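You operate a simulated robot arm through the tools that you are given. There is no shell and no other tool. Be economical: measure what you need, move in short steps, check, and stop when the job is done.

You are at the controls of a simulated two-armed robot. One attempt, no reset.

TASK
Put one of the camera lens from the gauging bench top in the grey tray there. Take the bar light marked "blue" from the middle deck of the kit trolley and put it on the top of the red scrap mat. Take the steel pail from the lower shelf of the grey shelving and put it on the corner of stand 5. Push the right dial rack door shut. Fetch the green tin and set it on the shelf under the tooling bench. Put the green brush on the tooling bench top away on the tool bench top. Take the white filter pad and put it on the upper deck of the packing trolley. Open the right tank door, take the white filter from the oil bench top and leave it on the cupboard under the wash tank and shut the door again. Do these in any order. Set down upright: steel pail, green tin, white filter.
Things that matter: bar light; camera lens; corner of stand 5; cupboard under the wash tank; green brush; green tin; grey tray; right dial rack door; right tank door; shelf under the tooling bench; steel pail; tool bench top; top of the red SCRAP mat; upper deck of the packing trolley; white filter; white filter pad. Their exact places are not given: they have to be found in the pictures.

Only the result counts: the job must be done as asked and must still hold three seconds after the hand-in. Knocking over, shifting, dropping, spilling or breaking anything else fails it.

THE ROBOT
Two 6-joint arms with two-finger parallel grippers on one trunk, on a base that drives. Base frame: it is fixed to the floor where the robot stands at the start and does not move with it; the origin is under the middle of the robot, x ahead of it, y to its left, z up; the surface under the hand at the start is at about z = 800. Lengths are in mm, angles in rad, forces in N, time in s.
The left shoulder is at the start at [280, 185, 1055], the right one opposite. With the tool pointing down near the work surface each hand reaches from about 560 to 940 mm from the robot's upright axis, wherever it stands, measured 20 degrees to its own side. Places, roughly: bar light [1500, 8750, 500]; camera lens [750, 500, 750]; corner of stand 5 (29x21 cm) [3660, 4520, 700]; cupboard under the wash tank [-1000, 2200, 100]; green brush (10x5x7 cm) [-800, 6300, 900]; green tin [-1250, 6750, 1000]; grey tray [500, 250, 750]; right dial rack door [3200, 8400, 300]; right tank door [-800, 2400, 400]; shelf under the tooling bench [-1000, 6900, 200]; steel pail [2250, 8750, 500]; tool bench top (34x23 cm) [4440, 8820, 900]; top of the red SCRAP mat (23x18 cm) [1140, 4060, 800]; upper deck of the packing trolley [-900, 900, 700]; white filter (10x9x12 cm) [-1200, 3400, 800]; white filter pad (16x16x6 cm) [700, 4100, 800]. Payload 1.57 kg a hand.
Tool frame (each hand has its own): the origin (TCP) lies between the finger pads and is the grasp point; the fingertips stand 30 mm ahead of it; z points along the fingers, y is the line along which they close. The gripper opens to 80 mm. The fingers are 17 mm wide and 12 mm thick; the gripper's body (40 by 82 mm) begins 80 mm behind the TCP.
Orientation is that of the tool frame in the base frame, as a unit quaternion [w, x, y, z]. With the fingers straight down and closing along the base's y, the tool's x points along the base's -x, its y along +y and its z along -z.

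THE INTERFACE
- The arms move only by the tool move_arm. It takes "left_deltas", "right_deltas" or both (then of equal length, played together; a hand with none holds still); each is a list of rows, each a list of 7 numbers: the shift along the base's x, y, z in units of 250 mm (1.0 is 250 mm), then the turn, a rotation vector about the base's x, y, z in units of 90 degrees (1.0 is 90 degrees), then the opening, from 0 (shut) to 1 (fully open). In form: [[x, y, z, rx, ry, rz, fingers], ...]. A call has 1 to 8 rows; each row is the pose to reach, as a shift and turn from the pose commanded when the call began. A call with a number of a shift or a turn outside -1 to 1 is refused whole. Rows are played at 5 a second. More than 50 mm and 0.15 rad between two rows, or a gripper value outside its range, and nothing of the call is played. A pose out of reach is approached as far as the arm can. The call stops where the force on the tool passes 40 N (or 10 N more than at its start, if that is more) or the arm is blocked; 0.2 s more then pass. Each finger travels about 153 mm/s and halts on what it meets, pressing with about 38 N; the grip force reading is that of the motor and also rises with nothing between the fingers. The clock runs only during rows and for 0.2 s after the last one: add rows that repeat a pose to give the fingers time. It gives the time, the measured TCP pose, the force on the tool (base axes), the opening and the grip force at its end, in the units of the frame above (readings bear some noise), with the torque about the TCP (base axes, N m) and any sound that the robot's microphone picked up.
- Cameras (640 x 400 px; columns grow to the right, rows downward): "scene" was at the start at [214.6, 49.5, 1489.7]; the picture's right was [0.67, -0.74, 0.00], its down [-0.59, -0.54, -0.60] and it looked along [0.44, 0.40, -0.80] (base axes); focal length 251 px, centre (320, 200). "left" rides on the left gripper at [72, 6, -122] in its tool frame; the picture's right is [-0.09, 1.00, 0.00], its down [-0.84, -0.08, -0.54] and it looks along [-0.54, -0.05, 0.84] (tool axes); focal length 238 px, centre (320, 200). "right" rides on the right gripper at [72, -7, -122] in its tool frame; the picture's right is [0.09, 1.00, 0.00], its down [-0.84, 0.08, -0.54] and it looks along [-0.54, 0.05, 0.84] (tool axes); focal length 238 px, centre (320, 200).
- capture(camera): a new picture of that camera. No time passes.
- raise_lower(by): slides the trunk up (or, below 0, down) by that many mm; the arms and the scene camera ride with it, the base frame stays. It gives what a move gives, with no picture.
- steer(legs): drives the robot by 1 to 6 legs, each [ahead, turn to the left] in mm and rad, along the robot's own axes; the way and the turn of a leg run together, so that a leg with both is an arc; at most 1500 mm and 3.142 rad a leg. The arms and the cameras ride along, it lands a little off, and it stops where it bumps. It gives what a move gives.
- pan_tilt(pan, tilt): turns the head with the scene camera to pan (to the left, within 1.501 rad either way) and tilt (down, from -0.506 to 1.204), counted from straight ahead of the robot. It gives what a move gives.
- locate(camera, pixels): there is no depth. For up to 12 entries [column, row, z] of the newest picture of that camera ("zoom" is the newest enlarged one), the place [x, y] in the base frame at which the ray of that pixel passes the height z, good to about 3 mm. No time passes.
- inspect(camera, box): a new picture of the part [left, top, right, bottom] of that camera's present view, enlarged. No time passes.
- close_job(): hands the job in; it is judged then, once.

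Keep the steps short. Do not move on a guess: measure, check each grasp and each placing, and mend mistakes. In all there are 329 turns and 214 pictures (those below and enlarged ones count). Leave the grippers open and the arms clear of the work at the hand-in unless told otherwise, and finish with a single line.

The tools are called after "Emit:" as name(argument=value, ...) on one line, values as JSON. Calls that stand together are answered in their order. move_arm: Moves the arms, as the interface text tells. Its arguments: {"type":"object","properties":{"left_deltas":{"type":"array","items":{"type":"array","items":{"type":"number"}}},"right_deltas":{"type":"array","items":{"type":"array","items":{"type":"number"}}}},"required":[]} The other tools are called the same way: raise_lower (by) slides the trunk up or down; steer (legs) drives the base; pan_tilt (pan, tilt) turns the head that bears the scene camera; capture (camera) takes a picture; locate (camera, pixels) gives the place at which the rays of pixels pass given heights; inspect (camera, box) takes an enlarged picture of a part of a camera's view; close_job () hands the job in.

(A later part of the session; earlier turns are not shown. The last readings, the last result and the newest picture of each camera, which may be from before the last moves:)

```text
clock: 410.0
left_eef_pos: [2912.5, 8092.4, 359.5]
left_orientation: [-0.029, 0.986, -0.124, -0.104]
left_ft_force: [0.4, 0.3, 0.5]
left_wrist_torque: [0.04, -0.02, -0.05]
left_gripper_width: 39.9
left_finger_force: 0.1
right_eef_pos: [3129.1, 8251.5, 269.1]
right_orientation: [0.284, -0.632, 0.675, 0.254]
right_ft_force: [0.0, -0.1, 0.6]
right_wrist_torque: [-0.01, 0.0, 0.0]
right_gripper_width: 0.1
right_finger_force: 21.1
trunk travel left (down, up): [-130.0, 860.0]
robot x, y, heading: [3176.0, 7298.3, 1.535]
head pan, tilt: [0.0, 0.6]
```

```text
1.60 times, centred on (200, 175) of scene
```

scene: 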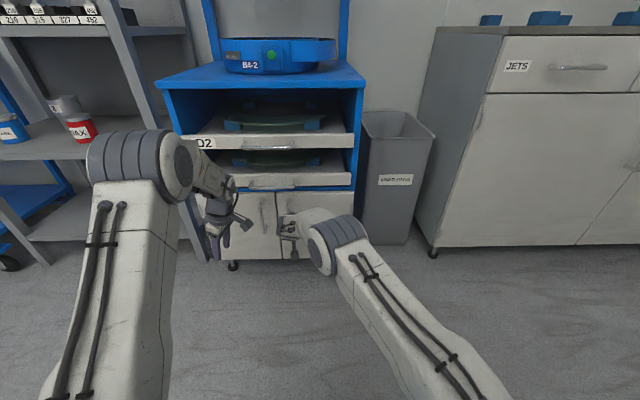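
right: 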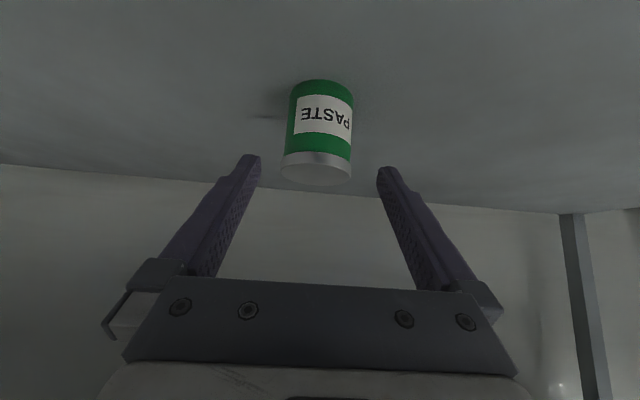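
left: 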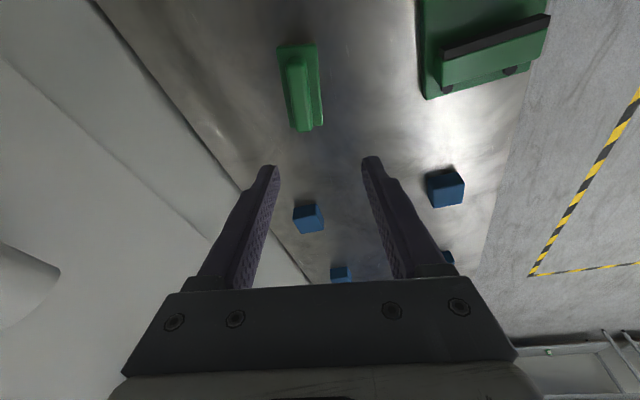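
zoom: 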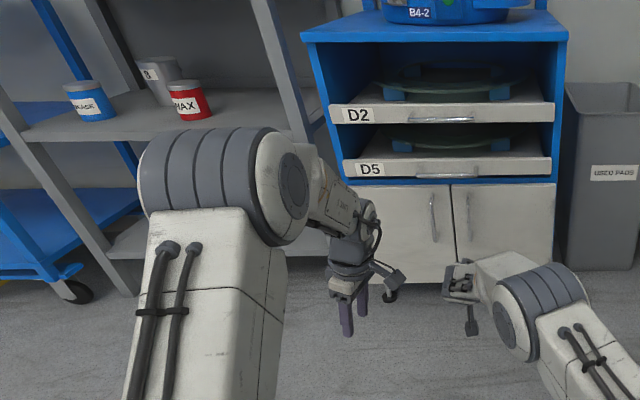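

Door shut. Raise the trunk and move in front of the grey shelving.

Emit:
raise_lower(by=400)

Emit:
steer(legs=[[0, 0.8], [0, 0.8], [900, 0], [0, -0.8], [0, -0.78]])

Emit:
pan_tilt(pan=0, tilt=0.5)

Emit:
capture(camera="scene")

```text
clock: 413.8
left_eef_pos: [2912.5, 8093.3, 760.6]
left_orientation: [-0.029, 0.986, -0.125, -0.104]
left_ft_force: [0.1, 1.0, -0.9]
left_wrist_torque: [-0.02, 0.02, 0.0]
left_gripper_width: 39.9
left_finger_force: 0.1
right_eef_pos: [3127.3, 8250.7, 670.2]
right_orientation: [0.284, -0.631, 0.675, 0.255]
right_ft_force: [0.6, 0.1, 0.2]
right_wrist_torque: [0.01, -0.04, 0.01]
right_gripper_width: 0.1
right_finger_force: 21.0
trunk travel left (down, up): [-530.0, 460.0]
robot x, y, heading: [3176.1, 7301.3, 1.538]
head pan, tilt: [0.0, 0.6]
```

```text
clock: 427.0
left_eef_pos: [1986.3, 8086.5, 760.1]
left_orientation: [-0.029, 0.987, -0.12, -0.105]
left_ft_force: [-0.5, 0.5, -0.3]
left_wrist_torque: [-0.01, -0.01, 0.01]
left_gripper_width: 40.1
left_finger_force: 0.0
right_eef_pos: [2200.2, 8246.7, 669.8]
right_orientation: [0.283, -0.636, 0.671, 0.256]
right_ft_force: [-0.1, 0.1, 0.5]
right_wrist_torque: [0.01, 0.0, -0.04]
right_gripper_width: 0.1
right_finger_force: 21.1
trunk travel left (down, up): [-530.0, 460.0]
robot x, y, heading: [2255.3, 7297.8, 1.55]
head pan, tilt: [0.0, 0.6]
```

```text
clock: 427.7
left_eef_pos: [1984.9, 8086.3, 760.2]
left_orientation: [-0.029, 0.987, -0.12, -0.104]
left_ft_force: [-0.6, 0.4, -0.2]
left_wrist_torque: [0.0, 0.01, 0.03]
left_gripper_width: 39.8
left_finger_force: 0.0
right_eef_pos: [2201.0, 8247.2, 670.2]
right_orientation: [0.282, -0.636, 0.671, 0.256]
right_ft_force: [-0.1, 0.0, -0.5]
right_wrist_torque: [0.01, -0.02, -0.03]
right_gripper_width: 0.0
right_finger_force: 21.4
trunk travel left (down, up): [-530.0, 460.0]
robot x, y, heading: [2256.5, 7297.2, 1.55]
head pan, tilt: [0.0, 0.499]
```

```text
57 pictures are left
```

scene: 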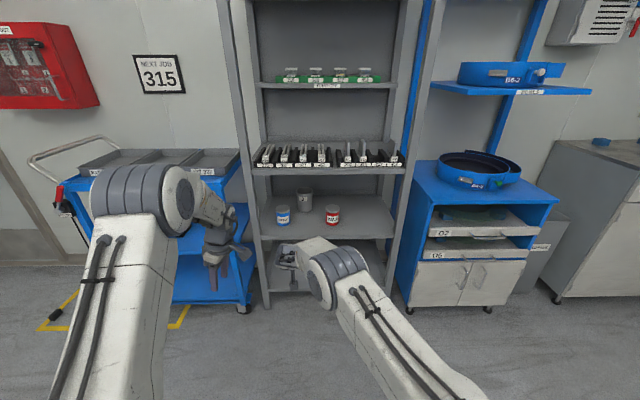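

Emit:
inspect(camera="scene", box=[230, 140, 410, 300])

Emit:
locate(camera="scene", pixels=[[305, 209, 450], [305, 209, 500], [305, 190, 600], [283, 224, 450], [283, 224, 500], [333, 223, 450], [333, 223, 500], [325, 240, 450], [325, 240, 500], [262, 238, 450], [325, 172, 800], [395, 237, 450]])

```text
2.50 times, centred on (320, 220) of scene
```

zoom: 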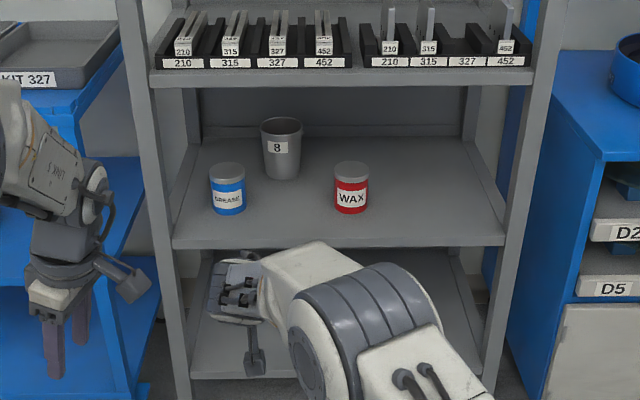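

```text
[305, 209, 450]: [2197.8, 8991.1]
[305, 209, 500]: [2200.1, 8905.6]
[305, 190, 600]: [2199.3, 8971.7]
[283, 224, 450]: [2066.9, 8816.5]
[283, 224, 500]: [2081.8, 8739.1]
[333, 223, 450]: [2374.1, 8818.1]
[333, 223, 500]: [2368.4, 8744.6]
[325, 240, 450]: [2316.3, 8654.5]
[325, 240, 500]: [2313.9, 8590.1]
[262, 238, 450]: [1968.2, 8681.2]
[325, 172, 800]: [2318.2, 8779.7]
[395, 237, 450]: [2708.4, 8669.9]
```

The pail ("8") is an open tapered cup at about (2200,8935), rim z≈615, behind and between two cans. I'll pinch its right wall from above with a 30° pitch. Adjust pitch and take a closer look.

Emit:
move_arm(right_deltas=[[0, -0.05, 0.05, 0.06, 0, 0, 0.3], [0.05, -0.1, 0.1, 0.12, 0, 0, 0.5], [0.1, -0.15, 0.15, 0.167, 0, 0, 0.6], [0.16, -0.2, 0.2, 0.167, 0, 0, 0.6]])

Emit:
steer(legs=[[400, 0]])

Emit:
capture(camera="right")

Emit:
capture(camera="scene")

```text
clock: 428.7
left_eef_pos: [1984.7, 8086.6, 759.6]
left_orientation: [-0.03, 0.987, -0.12, -0.105]
left_ft_force: [-0.5, 0.4, 0.4]
left_wrist_torque: [-0.01, 0.01, -0.02]
left_gripper_width: 40.1
left_finger_force: 0.1
right_eef_pos: [2240.6, 8197.7, 718.6]
right_orientation: [0.364, -0.593, 0.632, 0.342]
right_ft_force: [0.1, -0.5, -0.9]
right_wrist_torque: [0.01, 0.0, 0.02]
right_gripper_width: 48.0
right_finger_force: 0.0
trunk travel left (down, up): [-530.0, 460.0]
robot x, y, heading: [2260.0, 7296.8, 1.552]
head pan, tilt: [0.0, 0.499]
```

```text
clock: 431.1
left_eef_pos: [1986.0, 8478.4, 760.1]
left_orientation: [-0.029, 0.987, -0.115, -0.106]
left_ft_force: [0.4, 0.3, 0.6]
left_wrist_torque: [-0.02, 0.01, -0.02]
left_gripper_width: 40.1
left_finger_force: 0.0
right_eef_pos: [2242.3, 8591.1, 717.7]
right_orientation: [0.361, -0.596, 0.629, 0.344]
right_ft_force: [-0.8, -1.0, 0.3]
right_wrist_torque: [0.0, -0.02, 0.01]
right_gripper_width: 47.9
right_finger_force: 0.0
trunk travel left (down, up): [-530.0, 460.0]
robot x, y, heading: [2266.5, 7691.0, 1.558]
head pan, tilt: [0.0, 0.499]
```

```text
55 pictures are left
```

right: 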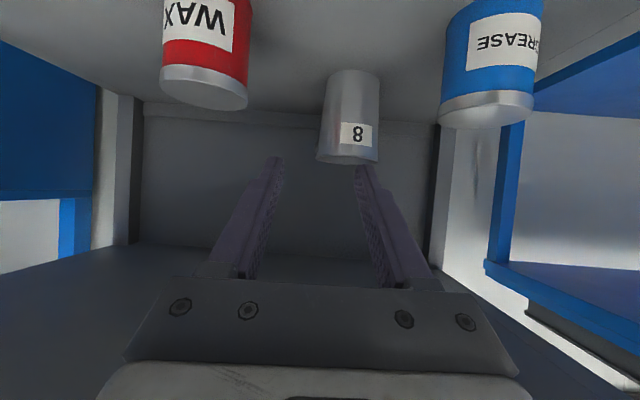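

```text
54 pictures are left
```

scene: 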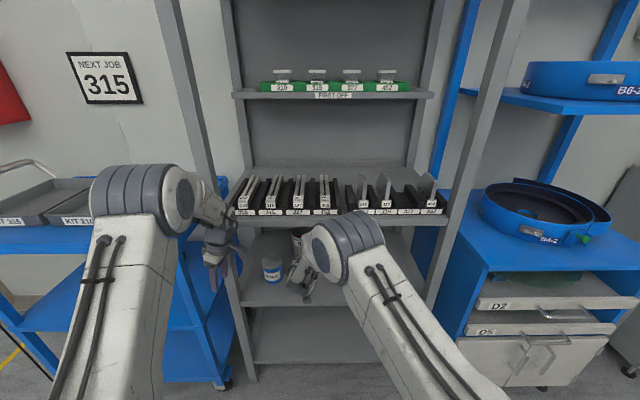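

Emit:
inspect(camera="right", box=[290, 50, 410, 180])

Emit:
move_arm(left_deltas=[[0.06, -0.12, 0, 0, 0, 0, 0.3], [0.12, -0.24, 0, 0, 0, 0, 0], [0.18, -0.38, 0, 0, 0, 0, 0], [0.24, -0.52, 0, 0, 0, 0, 0], [0.3, -0.66, 0, 0, 0, 0, 0], [0.38, -0.8, 0, 0, 0, 0, 0]])

```text
3.08 times, centred on (350, 115) of right
```

zoom: 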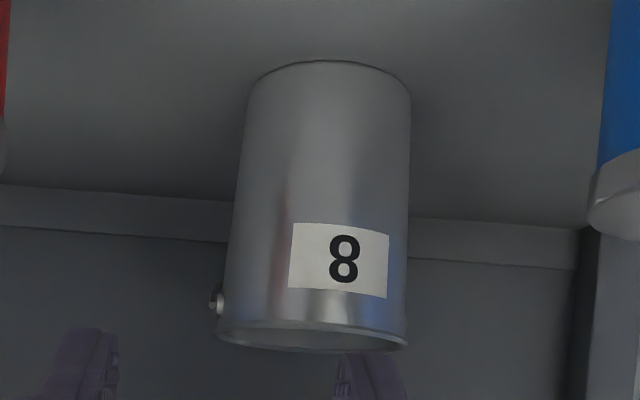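

```text
clock: 432.5
left_eef_pos: [2080.8, 8281.1, 760.9]
left_orientation: [-0.03, 0.988, -0.114, -0.104]
left_ft_force: [0.7, 0.2, 0.0]
left_wrist_torque: [-0.04, -0.02, 0.02]
left_gripper_width: 0.1
left_finger_force: 20.8
right_eef_pos: [2241.6, 8591.1, 717.8]
right_orientation: [0.362, -0.596, 0.63, 0.343]
right_ft_force: [-0.3, 0.1, 0.3]
right_wrist_torque: [0.0, 0.01, 0.01]
right_gripper_width: 48.0
right_finger_force: 0.1
trunk travel left (down, up): [-530.0, 460.0]
robot x, y, heading: [2267.4, 7693.0, 1.553]
head pan, tilt: [0.0, 0.499]
```

Emit:
locate(camera="scene", pixels=[[247, 381, 0], [250, 300, 500], [250, 300, 540], [272, 283, 500], [272, 283, 540], [272, 262, 600]])

Emit:
locate(camera="right", pixels=[[347, 160, 630], [347, 160, 650], [355, 70, 500], [355, 70, 540], [485, 122, 600], [485, 122, 620]])

```text
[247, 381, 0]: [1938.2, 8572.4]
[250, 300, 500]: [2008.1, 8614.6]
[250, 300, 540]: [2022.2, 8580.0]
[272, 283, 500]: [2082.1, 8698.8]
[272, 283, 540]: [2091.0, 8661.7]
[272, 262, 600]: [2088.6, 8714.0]
```

```text
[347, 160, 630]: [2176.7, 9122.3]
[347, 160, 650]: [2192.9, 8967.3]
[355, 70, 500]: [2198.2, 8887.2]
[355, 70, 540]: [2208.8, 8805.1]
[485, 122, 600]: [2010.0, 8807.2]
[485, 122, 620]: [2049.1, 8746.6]
```

Refined: shelf z≈545, pail centre (2207,8834), rim dia ~100 at z≈667, with a bail rivet on its east side. I'll yaw the hand 15° left and pinch the wall just past the rivet at (2255,8847). Pre-position.

Emit:
move_arm(right_deltas=[[0.05, 0, 0, 0, 0, 0.08, 0.6], [0.1, 0, 0, 0, 0, 0.167, 0.6], [0.14, 0, 0, 0, 0, 0.167, 0.6]])

Emit:
steer(legs=[[165, 0]])

Emit:
capture(camera="right")

```text
clock: 433.3
left_eef_pos: [2081.0, 8280.0, 760.8]
left_orientation: [-0.03, 0.987, -0.116, -0.105]
left_ft_force: [-0.4, 0.2, -0.3]
left_wrist_torque: [0.02, -0.02, -0.02]
left_gripper_width: 0.0
left_finger_force: 21.4
right_eef_pos: [2252.7, 8581.6, 719.1]
right_orientation: [-0.316, 0.666, -0.555, -0.386]
right_ft_force: [0.4, 0.1, -0.1]
right_wrist_torque: [-0.01, -0.02, 0.01]
right_gripper_width: 47.9
right_finger_force: 0.1
right hand out of reach, approached as far as the arm can: row 2, 3
trunk travel left (down, up): [-530.0, 460.0]
robot x, y, heading: [2266.5, 7693.9, 1.558]
head pan, tilt: [0.0, 0.499]
```

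```text
clock: 434.9
left_eef_pos: [2082.5, 8437.2, 759.8]
left_orientation: [-0.029, 0.987, -0.115, -0.104]
left_ft_force: [-0.1, 0.3, -0.2]
left_wrist_torque: [0.0, 0.01, -0.02]
left_gripper_width: 0.0
left_finger_force: 21.4
right_eef_pos: [2252.7, 8729.9, 710.7]
right_orientation: [-0.311, 0.673, -0.556, -0.377]
right_ft_force: [-0.2, -1.1, -0.2]
right_wrist_torque: [-0.02, -0.02, -0.01]
right_gripper_width: 47.9
right_finger_force: 0.1
trunk travel left (down, up): [-530.0, 460.0]
robot x, y, heading: [2269.9, 7848.7, 1.556]
head pan, tilt: [0.0, 0.499]
stopped in leg 1: the robot was blocked; the commanded pose is now the measured one
```

```text
52 pictures are left
```

right: 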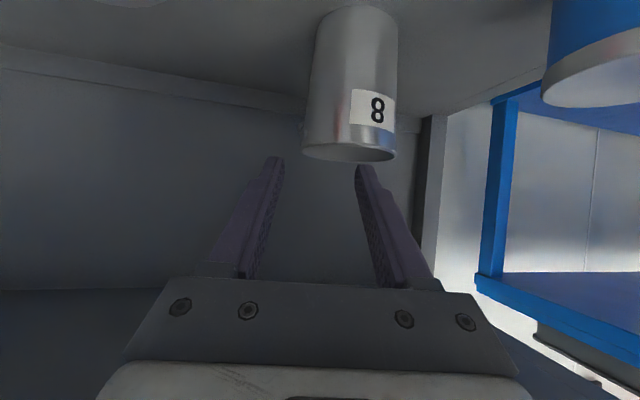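

Blocked: the forearm likely met the upper shelf. Back off 80, lower the trunk 200 while raising the hand.

Emit:
steer(legs=[[-100, 0]])

Emit:
raise_lower(by=-200)

Emit:
move_arm(right_deltas=[[0, 0, 0.18, 0, 0, 0, 0.6], [0, 0, 0.36, 0, 0, 0, 0.6], [0, 0, 0.54, 0, 0, 0, 0.6], [0, 0, 0.72, 0, 0, 0, 0.6], [0, 0, 0.82, 0, 0, 0, 0.6]])

Emit:
capture(camera="scene")

```text
clock: 436.0
left_eef_pos: [2082.1, 8336.6, 759.9]
left_orientation: [-0.029, 0.987, -0.116, -0.104]
left_ft_force: [-1.4, 0.3, 0.0]
left_wrist_torque: [0.01, 0.02, 0.0]
left_gripper_width: 0.0
left_finger_force: 21.5
right_eef_pos: [2255.8, 8628.6, 709.5]
right_orientation: [-0.312, 0.672, -0.556, -0.378]
right_ft_force: [0.1, -0.6, -0.7]
right_wrist_torque: [0.0, 0.01, 0.0]
right_gripper_width: 48.0
right_finger_force: 0.2
trunk travel left (down, up): [-530.0, 460.0]
robot x, y, heading: [2268.3, 7747.0, 1.557]
head pan, tilt: [0.0, 0.499]
```

```text
clock: 437.5
left_eef_pos: [2083.0, 8335.2, 609.4]
left_orientation: [-0.029, 0.987, -0.116, -0.105]
left_ft_force: [0.0, -0.8, 0.1]
left_wrist_torque: [0.02, -0.02, -0.04]
left_gripper_width: 0.1
left_finger_force: 20.9
right_eef_pos: [2252.2, 8633.3, 572.2]
right_orientation: [-0.319, 0.667, -0.552, -0.387]
right_ft_force: [2.4, -10.5, 13.9]
right_wrist_torque: [0.18, -0.36, -0.28]
right_gripper_width: 47.9
right_finger_force: 0.0
trunk travel left (down, up): [-380.0, 610.0]
robot x, y, heading: [2266.4, 7747.8, 1.555]
head pan, tilt: [0.0, 0.499]
stopped: the force on the tool passed its limit at 142 N (the readings are from after the stop); the commanded pose is now the measured one
```

```text
clock: 438.7
left_eef_pos: [2082.9, 8335.8, 609.4]
left_orientation: [-0.029, 0.987, -0.116, -0.105]
left_ft_force: [-0.9, 0.5, 0.2]
left_wrist_torque: [0.05, 0.02, 0.02]
left_gripper_width: 0.0
left_finger_force: 21.3
right_eef_pos: [2255.3, 8631.3, 777.4]
right_orientation: [-0.316, 0.669, -0.553, -0.385]
right_ft_force: [-0.1, -0.3, 0.2]
right_wrist_torque: [0.0, 0.0, -0.01]
right_gripper_width: 48.0
right_finger_force: 0.1
trunk travel left (down, up): [-380.0, 610.0]
robot x, y, heading: [2270.7, 7743.4, 1.555]
head pan, tilt: [0.0, 0.499]
```

```text
51 pictures are left
```

scene: 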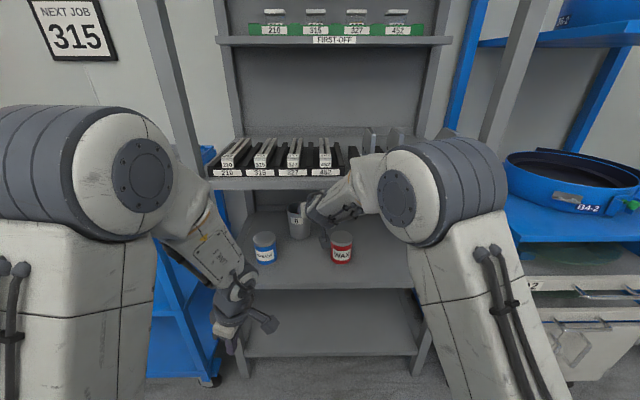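

Now lower the trunk 65 mm (hand to ≈712) and drive forward 120 with the forearm flatter.

Emit:
raise_lower(by=-65)

Emit:
steer(legs=[[120, 0]])

Emit:
capture(camera="right")

```text
clock: 439.8
left_eef_pos: [2083.5, 8335.7, 544.3]
left_orientation: [-0.029, 0.987, -0.116, -0.105]
left_ft_force: [0.1, 0.5, -0.2]
left_wrist_torque: [-0.02, -0.01, 0.02]
left_gripper_width: 0.0
left_finger_force: 21.6
right_eef_pos: [2254.5, 8631.9, 711.3]
right_orientation: [-0.316, 0.669, -0.552, -0.385]
right_ft_force: [-0.3, -0.3, 0.2]
right_wrist_torque: [0.02, 0.01, 0.0]
right_gripper_width: 47.9
right_finger_force: 0.1
trunk travel left (down, up): [-315.0, 675.0]
robot x, y, heading: [2265.8, 7744.9, 1.552]
head pan, tilt: [0.0, 0.499]
```

```text
clock: 441.0
left_eef_pos: [2084.3, 8459.4, 545.0]
left_orientation: [-0.028, 0.987, -0.115, -0.104]
left_ft_force: [0.4, 1.0, 0.1]
left_wrist_torque: [0.01, 0.01, 0.0]
left_gripper_width: 0.0
left_finger_force: 21.0
right_eef_pos: [2255.2, 8754.6, 711.7]
right_orientation: [-0.317, 0.668, -0.552, -0.385]
right_ft_force: [0.1, 0.5, -0.3]
right_wrist_torque: [0.02, -0.02, -0.01]
right_gripper_width: 47.8
right_finger_force: 0.0
trunk travel left (down, up): [-315.0, 675.0]
robot x, y, heading: [2264.3, 7870.3, 1.554]
head pan, tilt: [0.0, 0.499]
```

```text
50 pictures are left
```

right: 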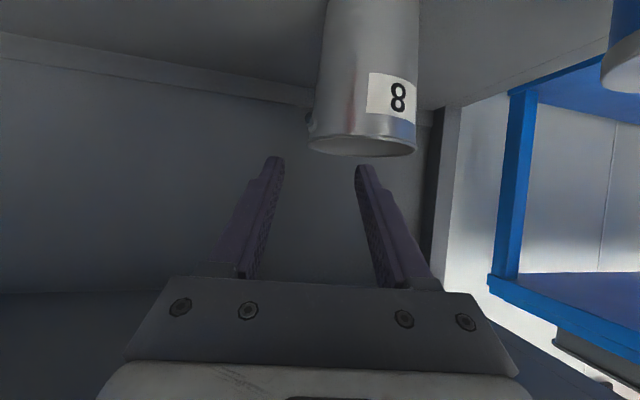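

Rim centre ≈(2204,8829,669). Shift 13 mm east, then advance along the tool axis to the wall point (2252,8838,662).

Emit:
move_arm(right_deltas=[[0.052, 0, 0, 0, 0, 0, 0.6], [0.036, 0.084, -0.05, 0, 0, 0, 0.6], [0.02, 0.168, -0.1, 0, 0, 0, 0.6], [0.004, 0.25, -0.15, 0, 0, 0, 0.6]])

Emit:
capture(camera="right")

```text
clock: 441.8
left_eef_pos: [2086.6, 8453.5, 548.3]
left_orientation: [-0.031, 0.987, -0.116, -0.105]
left_ft_force: [0.2, 0.6, 0.0]
left_wrist_torque: [0.01, 0.01, 0.05]
left_gripper_width: 0.1
left_finger_force: 21.2
right_eef_pos: [2262.9, 8778.9, 691.3]
right_orientation: [-0.318, 0.669, -0.552, -0.384]
right_ft_force: [3.4, -9.3, 46.0]
right_wrist_torque: [0.56, 1.3, 0.13]
right_gripper_width: 47.2
right_finger_force: 0.0
trunk travel left (down, up): [-315.0, 675.0]
robot x, y, heading: [2268.5, 7872.6, 1.542]
head pan, tilt: [0.0, 0.499]
stopped in row 4 (right hand): the force on the tool passed its limit at 48 N (the readings are from after the stop); the commanded pose is now the measured one
```

```text
49 pictures are left
```

right: 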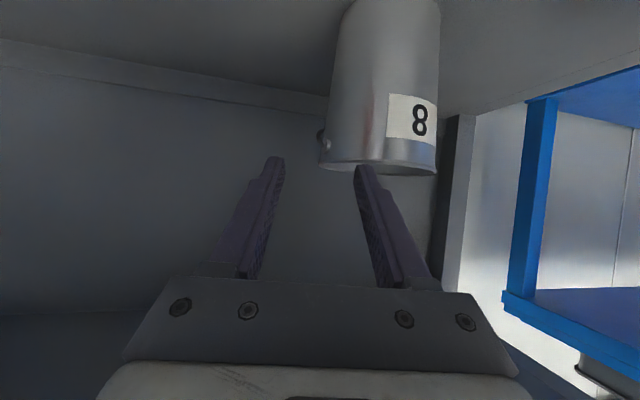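

The inner fingertip caught the near rim. Go higher first, then forward, then straight down.

Emit:
move_arm(right_deltas=[[0, 0, 0.12, 0, 0, 0, 0.6], [-0.01, 0.08, 0.12, 0, 0, 0, 0.6], [-0.025, 0.16, 0.1, 0, 0, 0, 0.6], [-0.044, 0.236, 0.06, 0, 0, 0, 0.6]])

Emit:
capture(camera="right")

```text
clock: 442.1
left_eef_pos: [2087.5, 8453.5, 547.1]
left_orientation: [-0.031, 0.987, -0.116, -0.106]
left_ft_force: [0.3, -0.1, 0.3]
left_wrist_torque: [-0.02, 0.0, 0.0]
left_gripper_width: 0.1
left_finger_force: 21.3
right_eef_pos: [2261.5, 8779.7, 691.7]
right_orientation: [-0.32, 0.668, -0.552, -0.382]
right_ft_force: [2.2, -7.6, 30.1]
right_wrist_torque: [0.31, 0.88, 0.02]
right_gripper_width: 47.0
right_finger_force: 0.0
trunk travel left (down, up): [-315.0, 675.0]
robot x, y, heading: [2266.7, 7864.2, 1.54]
head pan, tilt: [0.0, 0.499]
stopped in row 1 (right hand): the force on the tool passed its limit at 85 N (the readings are from after the stop); the commanded pose is now the measured one
```

```text
48 pictures are left
```

right: 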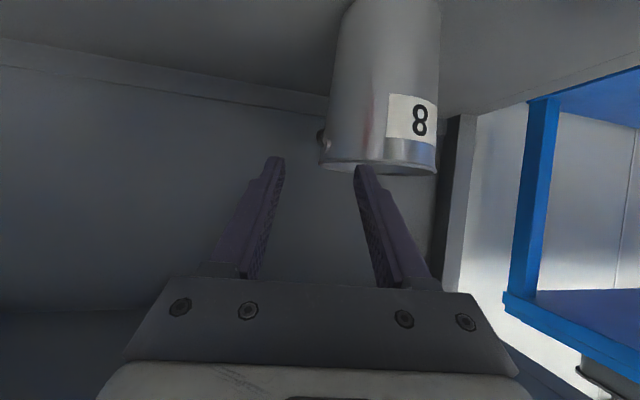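

Jammed: probably the forearm is against the upper shelf. Back the base 70 mm and look.

Emit:
steer(legs=[[-70, 0]])

Emit:
capture(camera="scene")

```text
clock: 443.1
left_eef_pos: [2084.7, 8384.2, 544.9]
left_orientation: [-0.029, 0.987, -0.116, -0.104]
left_ft_force: [-0.2, 0.9, 0.3]
left_wrist_torque: [0.0, 0.03, -0.02]
left_gripper_width: 0.0
left_finger_force: 20.6
right_eef_pos: [2258.1, 8709.9, 687.2]
right_orientation: [-0.318, 0.671, -0.552, -0.38]
right_ft_force: [-0.4, -0.3, 1.4]
right_wrist_torque: [-0.02, -0.03, 0.01]
right_gripper_width: 47.8
right_finger_force: 0.1
trunk travel left (down, up): [-315.0, 675.0]
robot x, y, heading: [2267.7, 7794.0, 1.547]
head pan, tilt: [0.0, 0.499]
```

```text
47 pictures are left
```

scene: 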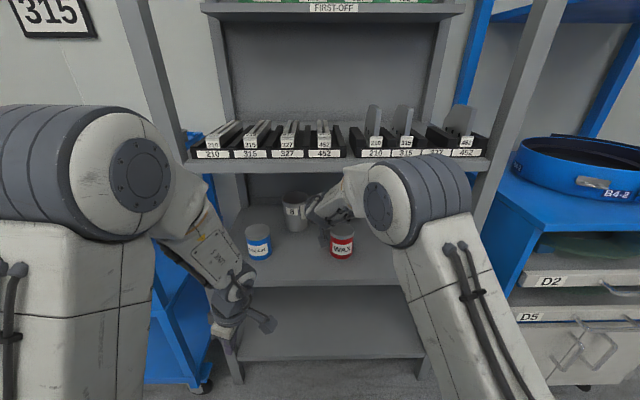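

Raise the hand 60, lower the trunk 150, then raise the hand again, so the elbow passes lower under the shelf.

Emit:
move_arm(right_deltas=[[0, 0, 0.12, 0, 0, 0, 0.6], [0, 0, 0.24, 0, 0, 0, 0.6]])

Emit:
raise_lower(by=-150)

Emit:
move_arm(right_deltas=[[0, 0, 0.15, 0, 0, 0, 0.6], [0, 0, 0.3, 0, 0, 0, 0.6], [0, 0, 0.45, 0, 0, 0, 0.6]])

Emit:
capture(camera="scene")

```text
clock: 443.7
left_eef_pos: [2083.6, 8384.7, 543.7]
left_orientation: [-0.028, 0.987, -0.115, -0.105]
left_ft_force: [0.3, 0.2, 0.0]
left_wrist_torque: [-0.02, -0.02, -0.01]
left_gripper_width: 0.0
left_finger_force: 21.0
right_eef_pos: [2256.2, 8711.2, 740.5]
right_orientation: [-0.314, 0.675, -0.552, -0.376]
right_ft_force: [0.0, 1.1, -0.3]
right_wrist_torque: [-0.01, -0.01, -0.06]
right_gripper_width: 48.0
right_finger_force: 0.2
trunk travel left (down, up): [-315.0, 675.0]
robot x, y, heading: [2267.8, 7793.9, 1.549]
head pan, tilt: [0.0, 0.499]
```

```text
clock: 445.4
left_eef_pos: [2083.0, 8383.8, 394.5]
left_orientation: [-0.028, 0.987, -0.116, -0.105]
left_ft_force: [0.3, -0.3, 0.6]
left_wrist_torque: [0.02, 0.0, -0.04]
left_gripper_width: 0.0
left_finger_force: 21.5
right_eef_pos: [2259.4, 8712.8, 596.2]
right_orientation: [-0.318, 0.671, -0.553, -0.379]
right_ft_force: [-0.3, 1.2, 0.7]
right_wrist_torque: [0.01, -0.05, 0.01]
right_gripper_width: 48.0
right_finger_force: 0.0
trunk travel left (down, up): [-165.0, 825.0]
robot x, y, heading: [2266.7, 7790.6, 1.542]
head pan, tilt: [0.0, 0.499]
```

```text
clock: 446.2
left_eef_pos: [2083.6, 8384.9, 395.9]
left_orientation: [-0.029, 0.987, -0.116, -0.104]
left_ft_force: [-0.3, 0.4, -0.4]
left_wrist_torque: [0.02, -0.01, 0.0]
left_gripper_width: 0.0
left_finger_force: 21.5
right_eef_pos: [2260.3, 8710.6, 709.8]
right_orientation: [-0.318, 0.671, -0.552, -0.38]
right_ft_force: [0.7, 1.1, -0.8]
right_wrist_torque: [0.0, 0.02, -0.01]
right_gripper_width: 47.8
right_finger_force: 0.1
trunk travel left (down, up): [-165.0, 825.0]
robot x, y, heading: [2267.9, 7794.9, 1.542]
head pan, tilt: [0.0, 0.499]
```

```text
46 pictures are left
```

scene: 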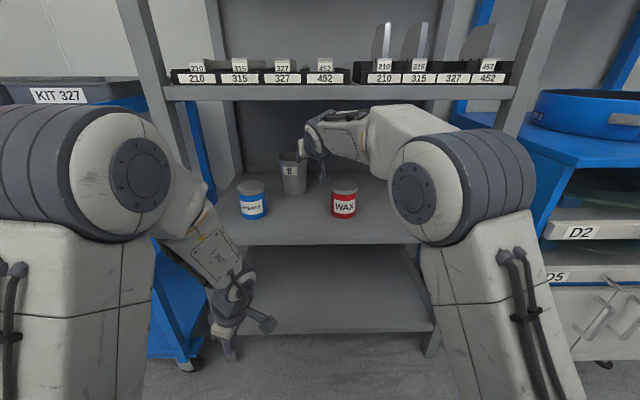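

Clear now. Drive forward 126 mm with the fingers above the rim.

Emit:
steer(legs=[[126, 0]])

Emit:
capture(camera="right")

```text
clock: 447.5
left_eef_pos: [2085.9, 8511.3, 394.7]
left_orientation: [-0.029, 0.987, -0.115, -0.105]
left_ft_force: [0.0, 0.7, -0.1]
left_wrist_torque: [-0.02, 0.0, 0.0]
left_gripper_width: 0.1
left_finger_force: 21.3
right_eef_pos: [2262.4, 8838.4, 705.4]
right_orientation: [-0.316, 0.673, -0.552, -0.378]
right_ft_force: [0.5, 0.8, 0.0]
right_wrist_torque: [-0.02, 0.03, 0.01]
right_gripper_width: 48.1
right_finger_force: 0.1
trunk travel left (down, up): [-165.0, 825.0]
robot x, y, heading: [2273.0, 7921.2, 1.548]
head pan, tilt: [0.0, 0.499]
```

```text
45 pictures are left
```

right: 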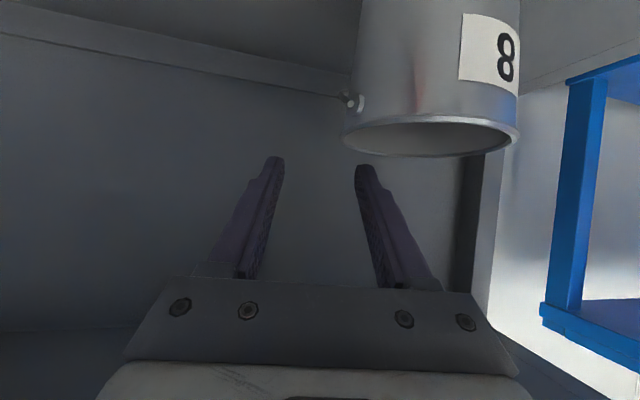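

Aligned: shift 11 mm west, then straight down 43 mm around the wall, and close.

Emit:
move_arm(right_deltas=[[-0.043, -0.008, 0, 0, 0, 0, 0.6], [-0.043, -0.008, -0.08, 0, 0, 0, 0.6], [-0.043, -0.008, -0.17, 0, 0, 0, 0.6], [-0.043, -0.008, -0.17, 0, 0, 0, 0], [-0.043, -0.008, -0.17, 0, 0, 0, 0], [-0.043, -0.008, -0.17, 0, 0, 0, 0]])

Emit:
capture(camera="right")

```text
clock: 448.9
left_eef_pos: [2084.9, 8511.9, 394.8]
left_orientation: [-0.028, 0.987, -0.115, -0.105]
left_ft_force: [0.7, -0.6, -1.2]
left_wrist_torque: [0.0, 0.0, 0.0]
left_gripper_width: 0.1
left_finger_force: 21.4
right_eef_pos: [2248.0, 8835.9, 665.2]
right_orientation: [-0.316, 0.672, -0.552, -0.378]
right_ft_force: [-2.2, -0.3, 4.6]
right_wrist_torque: [-0.08, 0.2, -0.04]
right_gripper_width: 12.7
right_finger_force: 29.8
trunk travel left (down, up): [-165.0, 825.0]
robot x, y, heading: [2269.5, 7923.2, 1.549]
head pan, tilt: [0.0, 0.499]
```

```text
44 pictures are left
```

right: 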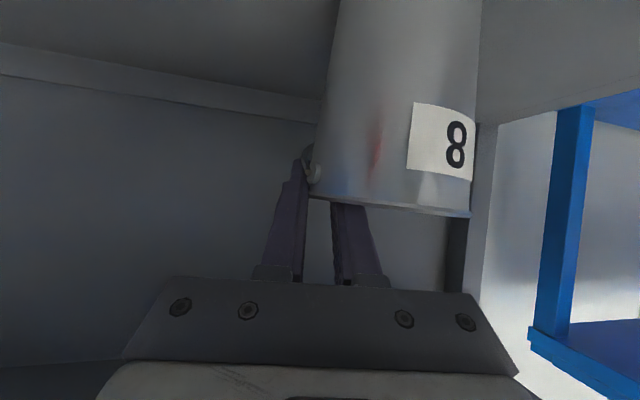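

Pinched (12.7 mm, wall and bail lug). Lift slightly and check.

Emit:
move_arm(right_deltas=[[0, 0, 0.03, 0, 0, 0, 0], [0, 0, 0.07, 0, 0, 0, 0], [0, 0, 0.12, 0, 0, 0, 0], [0, 0, 0.12, 0, 0, 0, 0]])

Emit:
capture(camera="right")

Emit:
inspect(camera="scene", box=[180, 60, 440, 260])

```text
clock: 449.9
left_eef_pos: [2086.2, 8512.4, 394.5]
left_orientation: [-0.028, 0.988, -0.114, -0.105]
left_ft_force: [0.0, -0.6, 0.8]
left_wrist_torque: [0.0, -0.01, -0.02]
left_gripper_width: 0.2
left_finger_force: 21.9
right_eef_pos: [2250.6, 8835.8, 694.4]
right_orientation: [-0.316, 0.673, -0.553, -0.377]
right_ft_force: [0.0, 0.2, -1.6]
right_wrist_torque: [0.0, 0.0, -0.01]
right_gripper_width: 9.9
right_finger_force: 28.7
trunk travel left (down, up): [-165.0, 825.0]
robot x, y, heading: [2269.1, 7919.8, 1.552]
head pan, tilt: [0.0, 0.499]
```

```text
43 pictures are left
```

right: 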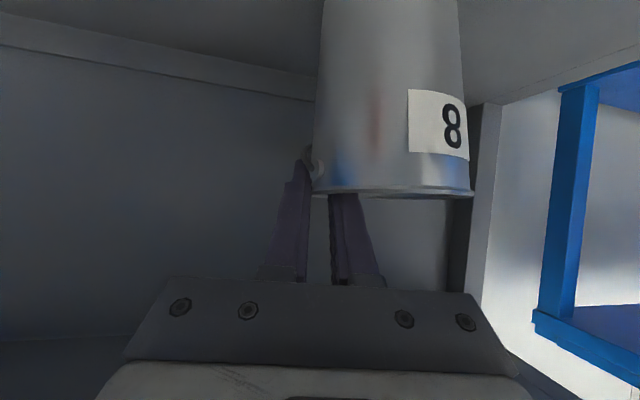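

```text
2.00 times, centred on (310, 160) of scene
```

zoom: 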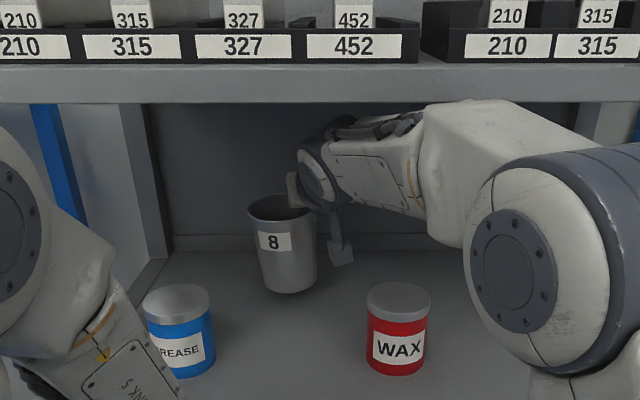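

Pail is held. Back straight out.

Emit:
steer(legs=[[-250, 0], [-350, 0]])

Emit:
capture(camera="scene")

```text
clock: 453.6
left_eef_pos: [2070.6, 7912.6, 395.9]
left_orientation: [-0.029, 0.988, -0.11, -0.105]
left_ft_force: [-0.3, 0.5, 0.4]
left_wrist_torque: [0.0, -0.01, -0.03]
left_gripper_width: 0.0
left_finger_force: 21.2
right_eef_pos: [2230.5, 8237.4, 694.6]
right_orientation: [-0.314, 0.676, -0.548, -0.379]
right_ft_force: [-0.8, -0.9, -1.2]
right_wrist_torque: [0.01, 0.03, -0.03]
right_gripper_width: 7.8
right_finger_force: 27.2
trunk travel left (down, up): [-165.0, 825.0]
robot x, y, heading: [2261.3, 7322.1, 1.558]
head pan, tilt: [0.0, 0.499]
```

```text
41 pictures are left
```

scene: 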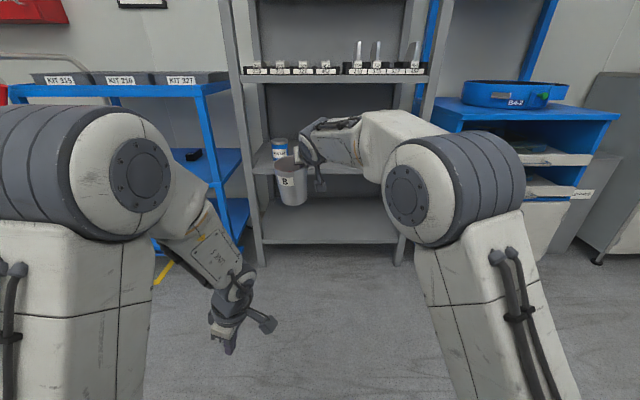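

Emit:
capture(camera="right")

```text
40 pictures are left
```

right: 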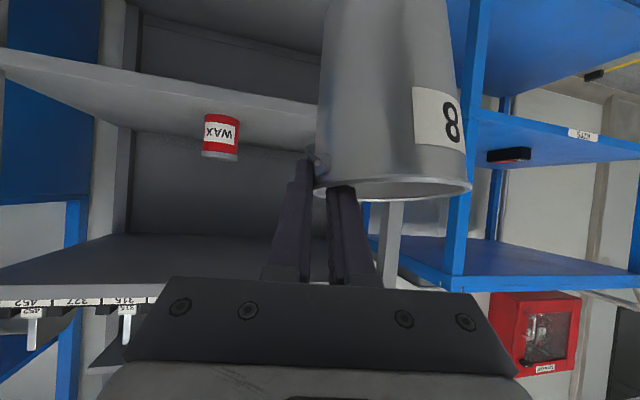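

The pail is slipping slowly because the bail lug is in the pinch. I'll set it on the open floor here and regrip it vertically with a deeper pinch. Lower.

Emit:
raise_lower(by=-160)

Emit:
move_arm(right_deltas=[[0, 0, -0.13, 0, 0, 0, 0], [0, 0, -0.26, 0, 0, 0, 0], [0, 0, -0.39, 0, 0, 0, 0], [0, 0, -0.52, 0, 0, 0, 0], [0, 0, -0.65, 0, 0, 0, 0], [0, 0, -0.78, 0, 0, 0, 0], [0, 0, -0.9, 0, 0, 0, 0], [0, 0, -1.0, 0, 0, 0, 0]])

Emit:
move_arm(right_deltas=[[0, 0, -0.12, 0, 0, 0, 0], [0, 0, -0.24, 0, 0, 0, 0], [0, 0, -0.36, 0, 0, 0, 0], [0, 0, -0.44, 0, 0, 0, 0], [0, 0, -0.5, 0, 0, 0, 0], [0, 0, -0.55, 0, 0, 0, 0], [0, 0, -0.6, 0, 0, 0, 0]])

```text
clock: 455.4
left_eef_pos: [2069.5, 7912.1, 234.9]
left_orientation: [-0.028, 0.988, -0.11, -0.104]
left_ft_force: [0.4, -0.4, 0.2]
left_wrist_torque: [0.0, 0.01, -0.02]
left_gripper_width: 0.0
left_finger_force: 21.0
right_eef_pos: [2231.8, 8237.8, 534.5]
right_orientation: [-0.314, 0.677, -0.548, -0.378]
right_ft_force: [-0.4, -0.2, -2.6]
right_wrist_torque: [-0.04, -0.15, -0.03]
right_gripper_width: 7.5
right_finger_force: 26.3
trunk travel left (down, up): [-5.0, 985.0]
robot x, y, heading: [2258.7, 7327.1, 1.561]
head pan, tilt: [0.0, 0.499]
```

```text
clock: 457.2
left_eef_pos: [2069.7, 7911.5, 235.8]
left_orientation: [-0.028, 0.988, -0.11, -0.105]
left_ft_force: [0.9, 0.4, -0.6]
left_wrist_torque: [0.0, 0.01, -0.01]
left_gripper_width: 0.1
left_finger_force: 21.1
right_eef_pos: [2231.7, 8240.7, 281.7]
right_orientation: [-0.313, 0.677, -0.548, -0.379]
right_ft_force: [-0.3, -0.4, -1.9]
right_wrist_torque: [-0.02, -0.05, -0.01]
right_gripper_width: 7.7
right_finger_force: 27.0
trunk travel left (down, up): [-5.0, 985.0]
robot x, y, heading: [2263.6, 7326.7, 1.557]
head pan, tilt: [0.0, 0.499]
```

```text
clock: 458.8
left_eef_pos: [2071.0, 7911.5, 235.0]
left_orientation: [-0.028, 0.988, -0.11, -0.105]
left_ft_force: [-0.3, 0.4, -0.4]
left_wrist_torque: [0.0, -0.01, -0.02]
left_gripper_width: 0.0
left_finger_force: 21.2
right_eef_pos: [2229.4, 8239.0, 134.5]
right_orientation: [-0.314, 0.676, -0.548, -0.379]
right_ft_force: [-0.5, 0.0, -1.1]
right_wrist_torque: [-0.04, -0.14, 0.0]
right_gripper_width: 7.4
right_finger_force: 26.6
trunk travel left (down, up): [-5.0, 985.0]
robot x, y, heading: [2261.8, 7324.1, 1.564]
head pan, tilt: [0.0, 0.499]
```

Emit:
move_arm(right_deltas=[[0, 0, -0.015, 0, 0, 0, 0], [0, 0, -0.03, 0, 0, 0, 0], [0, 0, -0.045, 0, 0, 0, 0], [0, 0, -0.06, 0, 0, 0, 0], [0, 0, -0.075, 0, 0, 0, 0]])

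Emit:
capture(camera="right")

```text
clock: 460.0
left_eef_pos: [2071.2, 7912.5, 236.5]
left_orientation: [-0.029, 0.988, -0.11, -0.105]
left_ft_force: [-0.2, -0.7, -0.4]
left_wrist_torque: [-0.01, 0.0, 0.02]
left_gripper_width: 0.0
left_finger_force: 20.9
right_eef_pos: [2230.7, 8243.3, 125.2]
right_orientation: [-0.319, 0.671, -0.547, -0.385]
right_ft_force: [8.0, 5.0, 31.2]
right_wrist_torque: [0.02, 0.17, -0.07]
right_gripper_width: 8.0
right_finger_force: 27.4
trunk travel left (down, up): [-5.0, 985.0]
robot x, y, heading: [2262.1, 7319.3, 1.556]
head pan, tilt: [0.0, 0.499]
```

```text
39 pictures are left
```

right: 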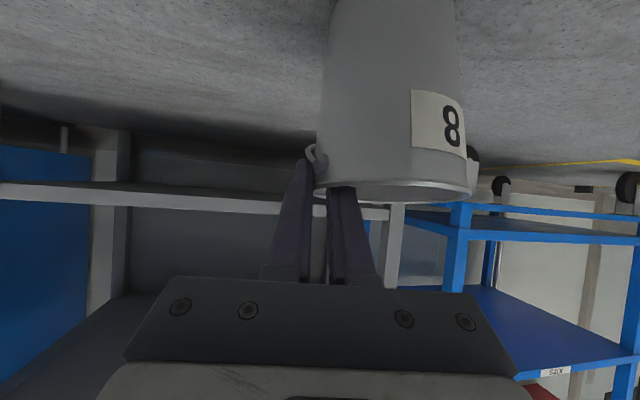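

Pail stands on the floor at about (2188,8227). Release, rise, and turn the hand vertical.

Emit:
move_arm(right_deltas=[[0, 0, 0, 0, 0, 0, 0.6], [0, 0, 0.02, 0, 0, 0, 0.6], [0, 0, 0.14, 0, 0, 0, 0.6], [0, 0, 0.3, 0, 0, 0, 0.6], [0, 0, 0.46, 0, 0, 0, 0.6], [0, 0, 0.6, 0, 0, 0, 0.6]])

Emit:
move_arm(right_deltas=[[0, -0.05, 0.05, -0.083, -0.007, -0.016, 0.6], [0, -0.1, 0.1, -0.166, -0.014, -0.031, 0.6], [0, -0.15, 0.1, -0.25, -0.021, -0.047, 0.6], [0, -0.2, 0.1, -0.333, -0.028, -0.063, 0.6], [0, -0.25, 0.1, -0.416, -0.035, -0.079, 0.6], [0, -0.3, 0.1, -0.5, -0.043, -0.094, 0.6], [0, -0.35, 0.1, -0.583, -0.05, -0.11, 0.6], [0, -0.4, 0.1, -0.665, -0.057, -0.126, 0.6]])

Emit:
move_arm(right_deltas=[[0, 0, 0, 0, 0, -0.09, 0.6], [0, 0, 0, 0, 0, -0.18, 0.6], [0, 0, 0, 0, 0, -0.27, 0.6], [0, 0, 0, 0, 0, -0.36, 0.6], [0, 0, 0, 0, 0, -0.44, 0.6]])

Emit:
capture(camera="right")

```text
clock: 461.4
left_eef_pos: [2069.5, 7912.3, 235.6]
left_orientation: [-0.028, 0.988, -0.11, -0.105]
left_ft_force: [-0.4, 1.1, -0.3]
left_wrist_torque: [0.01, 0.02, 0.01]
left_gripper_width: 0.0
left_finger_force: 21.2
right_eef_pos: [2230.7, 8235.9, 265.4]
right_orientation: [-0.313, 0.677, -0.549, -0.378]
right_ft_force: [0.2, -0.7, -0.2]
right_wrist_torque: [0.0, 0.0, 0.02]
right_gripper_width: 47.7
right_finger_force: 0.0
trunk travel left (down, up): [-5.0, 985.0]
robot x, y, heading: [2260.2, 7327.7, 1.56]
head pan, tilt: [0.0, 0.499]
```

```text
clock: 463.2
left_eef_pos: [2069.7, 7913.0, 234.7]
left_orientation: [-0.029, 0.988, -0.109, -0.105]
left_ft_force: [0.3, -1.0, -0.5]
left_wrist_torque: [-0.05, 0.02, 0.0]
left_gripper_width: 0.0
left_finger_force: 21.8
right_eef_pos: [2231.7, 8136.9, 290.7]
right_orientation: [-0.008, -0.704, 0.71, -0.005]
right_ft_force: [0.6, 0.1, -0.6]
right_wrist_torque: [-0.02, 0.01, 0.0]
right_gripper_width: 47.8
right_finger_force: 0.1
right hand out of reach, approached as far as the arm can: row 2, 3
trunk travel left (down, up): [-5.0, 985.0]
robot x, y, heading: [2263.1, 7324.1, 1.564]
head pan, tilt: [0.0, 0.499]
```

```text
clock: 464.4
left_eef_pos: [2070.7, 7912.3, 235.0]
left_orientation: [-0.028, 0.988, -0.11, -0.105]
left_ft_force: [0.0, -0.3, 0.9]
left_wrist_torque: [0.0, 0.0, -0.01]
left_gripper_width: 0.0
left_finger_force: 21.1
right_eef_pos: [2232.1, 8139.3, 289.7]
right_orientation: [-0.009, -0.42, 0.908, -0.002]
right_ft_force: [-0.6, 0.0, -0.4]
right_wrist_torque: [-0.02, 0.03, 0.02]
right_gripper_width: 47.9
right_finger_force: 0.0
trunk travel left (down, up): [-5.0, 985.0]
robot x, y, heading: [2260.3, 7326.7, 1.561]
head pan, tilt: [0.0, 0.499]
```

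```text
38 pictures are left
```

right: 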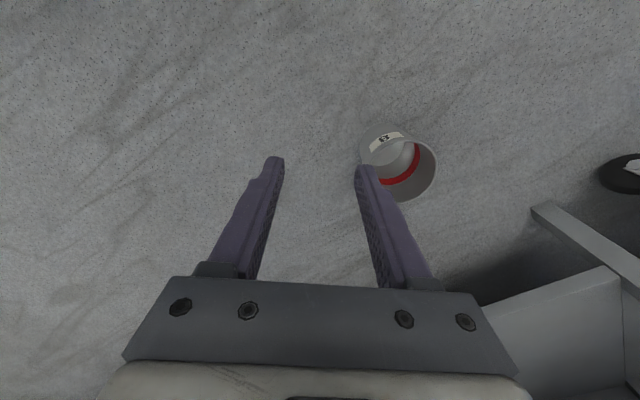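

Emit:
locate(camera="right", pixels=[[361, 155, 122], [436, 168, 122], [398, 168, 122], [412, 201, 122], [385, 133, 122]])

Emit:
inspect(camera="right", box=[330, 110, 460, 220])

```text
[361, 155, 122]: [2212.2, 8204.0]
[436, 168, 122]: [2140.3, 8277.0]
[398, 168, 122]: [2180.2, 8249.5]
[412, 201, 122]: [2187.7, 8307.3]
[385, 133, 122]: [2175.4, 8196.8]
```

```text
3.64 times, centred on (395, 165) of right
```

zoom: 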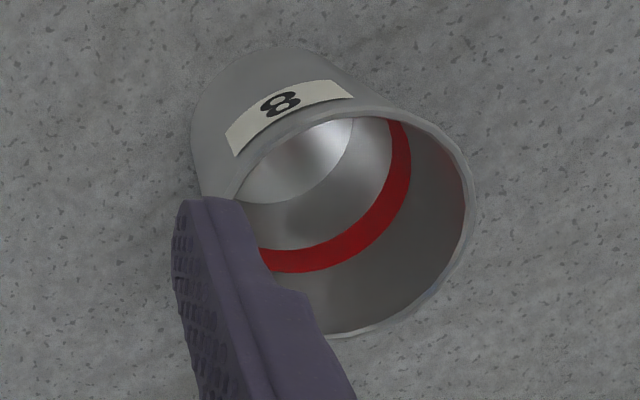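

Pail rim centre ≈(2175,8253). Drive 60 forward, then lower over the SE wall point (2212,8221).

Emit:
steer(legs=[[70, 0]])

Emit:
move_arm(right_deltas=[[-0.08, 0.05, 0, 0, 0, 0, 0.6], [-0.08, 0.05, -0.15, 0, 0, 0, 0.6], [-0.08, 0.05, -0.3, 0, 0, 0, 0.6], [-0.08, 0.05, -0.4, 0, 0, 0, 0.6]])

Emit:
capture(camera="right")

```text
clock: 465.4
left_eef_pos: [2070.8, 7984.2, 235.4]
left_orientation: [-0.028, 0.988, -0.11, -0.105]
left_ft_force: [-0.8, 0.1, -1.1]
left_wrist_torque: [-0.01, 0.03, 0.0]
left_gripper_width: 0.0
left_finger_force: 21.4
right_eef_pos: [2231.1, 8210.1, 290.6]
right_orientation: [-0.009, -0.42, 0.907, -0.002]
right_ft_force: [-0.5, -0.4, 0.0]
right_wrist_torque: [0.0, 0.02, 0.0]
right_gripper_width: 48.1
right_finger_force: 0.0
trunk travel left (down, up): [-5.0, 985.0]
robot x, y, heading: [2262.0, 7396.2, 1.557]
head pan, tilt: [0.0, 0.499]
```

```text
clock: 466.4
left_eef_pos: [2069.8, 7983.9, 235.6]
left_orientation: [-0.028, 0.988, -0.109, -0.105]
left_ft_force: [-0.5, -0.6, -0.5]
left_wrist_torque: [0.0, 0.0, 0.01]
left_gripper_width: 0.1
left_finger_force: 21.1
right_eef_pos: [2214.8, 8221.6, 190.6]
right_orientation: [-0.008, -0.422, 0.907, -0.002]
right_ft_force: [-0.6, 0.1, 0.0]
right_wrist_torque: [0.0, -0.04, -0.03]
right_gripper_width: 48.0
right_finger_force: 0.0
trunk travel left (down, up): [-5.0, 985.0]
robot x, y, heading: [2261.3, 7397.1, 1.56]
head pan, tilt: [0.0, 0.499]
```

```text
36 pictures are left
```

right: 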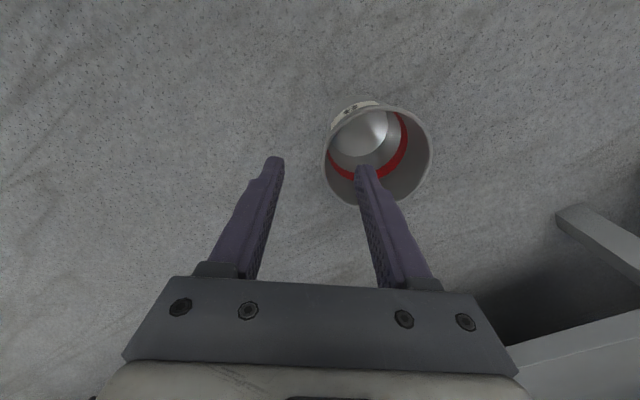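

Well aligned. Lower to TCP z≈120 and close, then lift.

Emit:
move_arm(right_deltas=[[0, 0, -0.14, 0, 0, 0, 0.6], [0, 0, -0.28, 0, 0, 0, 0.6], [0, 0, -0.28, 0, 0, 0, 0], [0, 0, -0.28, 0, 0, 0, 0], [0, 0, -0.28, 0, 0, 0, 0], [0, 0, -0.22, 0, 0, 0, 0], [0, 0, -0.1, 0, 0, 0, 0], [0, 0, 0.08, 0, 0, 0, 0]])

Emit:
capture(camera="right")

```text
clock: 468.2
left_eef_pos: [2069.5, 7984.0, 235.5]
left_orientation: [-0.028, 0.988, -0.109, -0.105]
left_ft_force: [-0.1, -0.5, -0.5]
left_wrist_torque: [-0.01, 0.0, 0.01]
left_gripper_width: 0.0
left_finger_force: 20.8
right_eef_pos: [2212.9, 8222.9, 208.4]
right_orientation: [-0.008, -0.42, 0.907, -0.004]
right_ft_force: [0.2, -0.3, -1.9]
right_wrist_torque: [-0.05, -0.06, 0.02]
right_gripper_width: 4.5
right_finger_force: 25.1
trunk travel left (down, up): [-5.0, 985.0]
robot x, y, heading: [2260.6, 7398.7, 1.564]
head pan, tilt: [0.0, 0.499]
```

```text
35 pictures are left
```

right: 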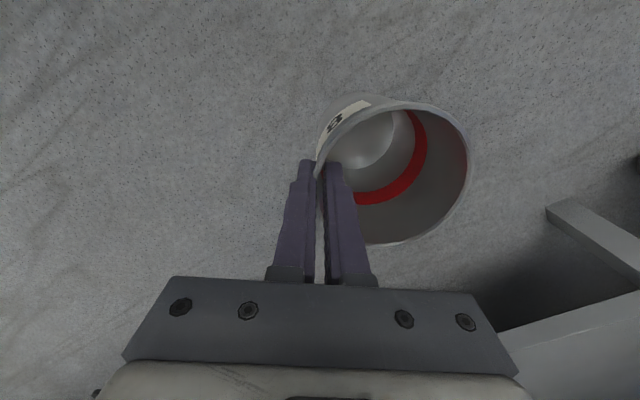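

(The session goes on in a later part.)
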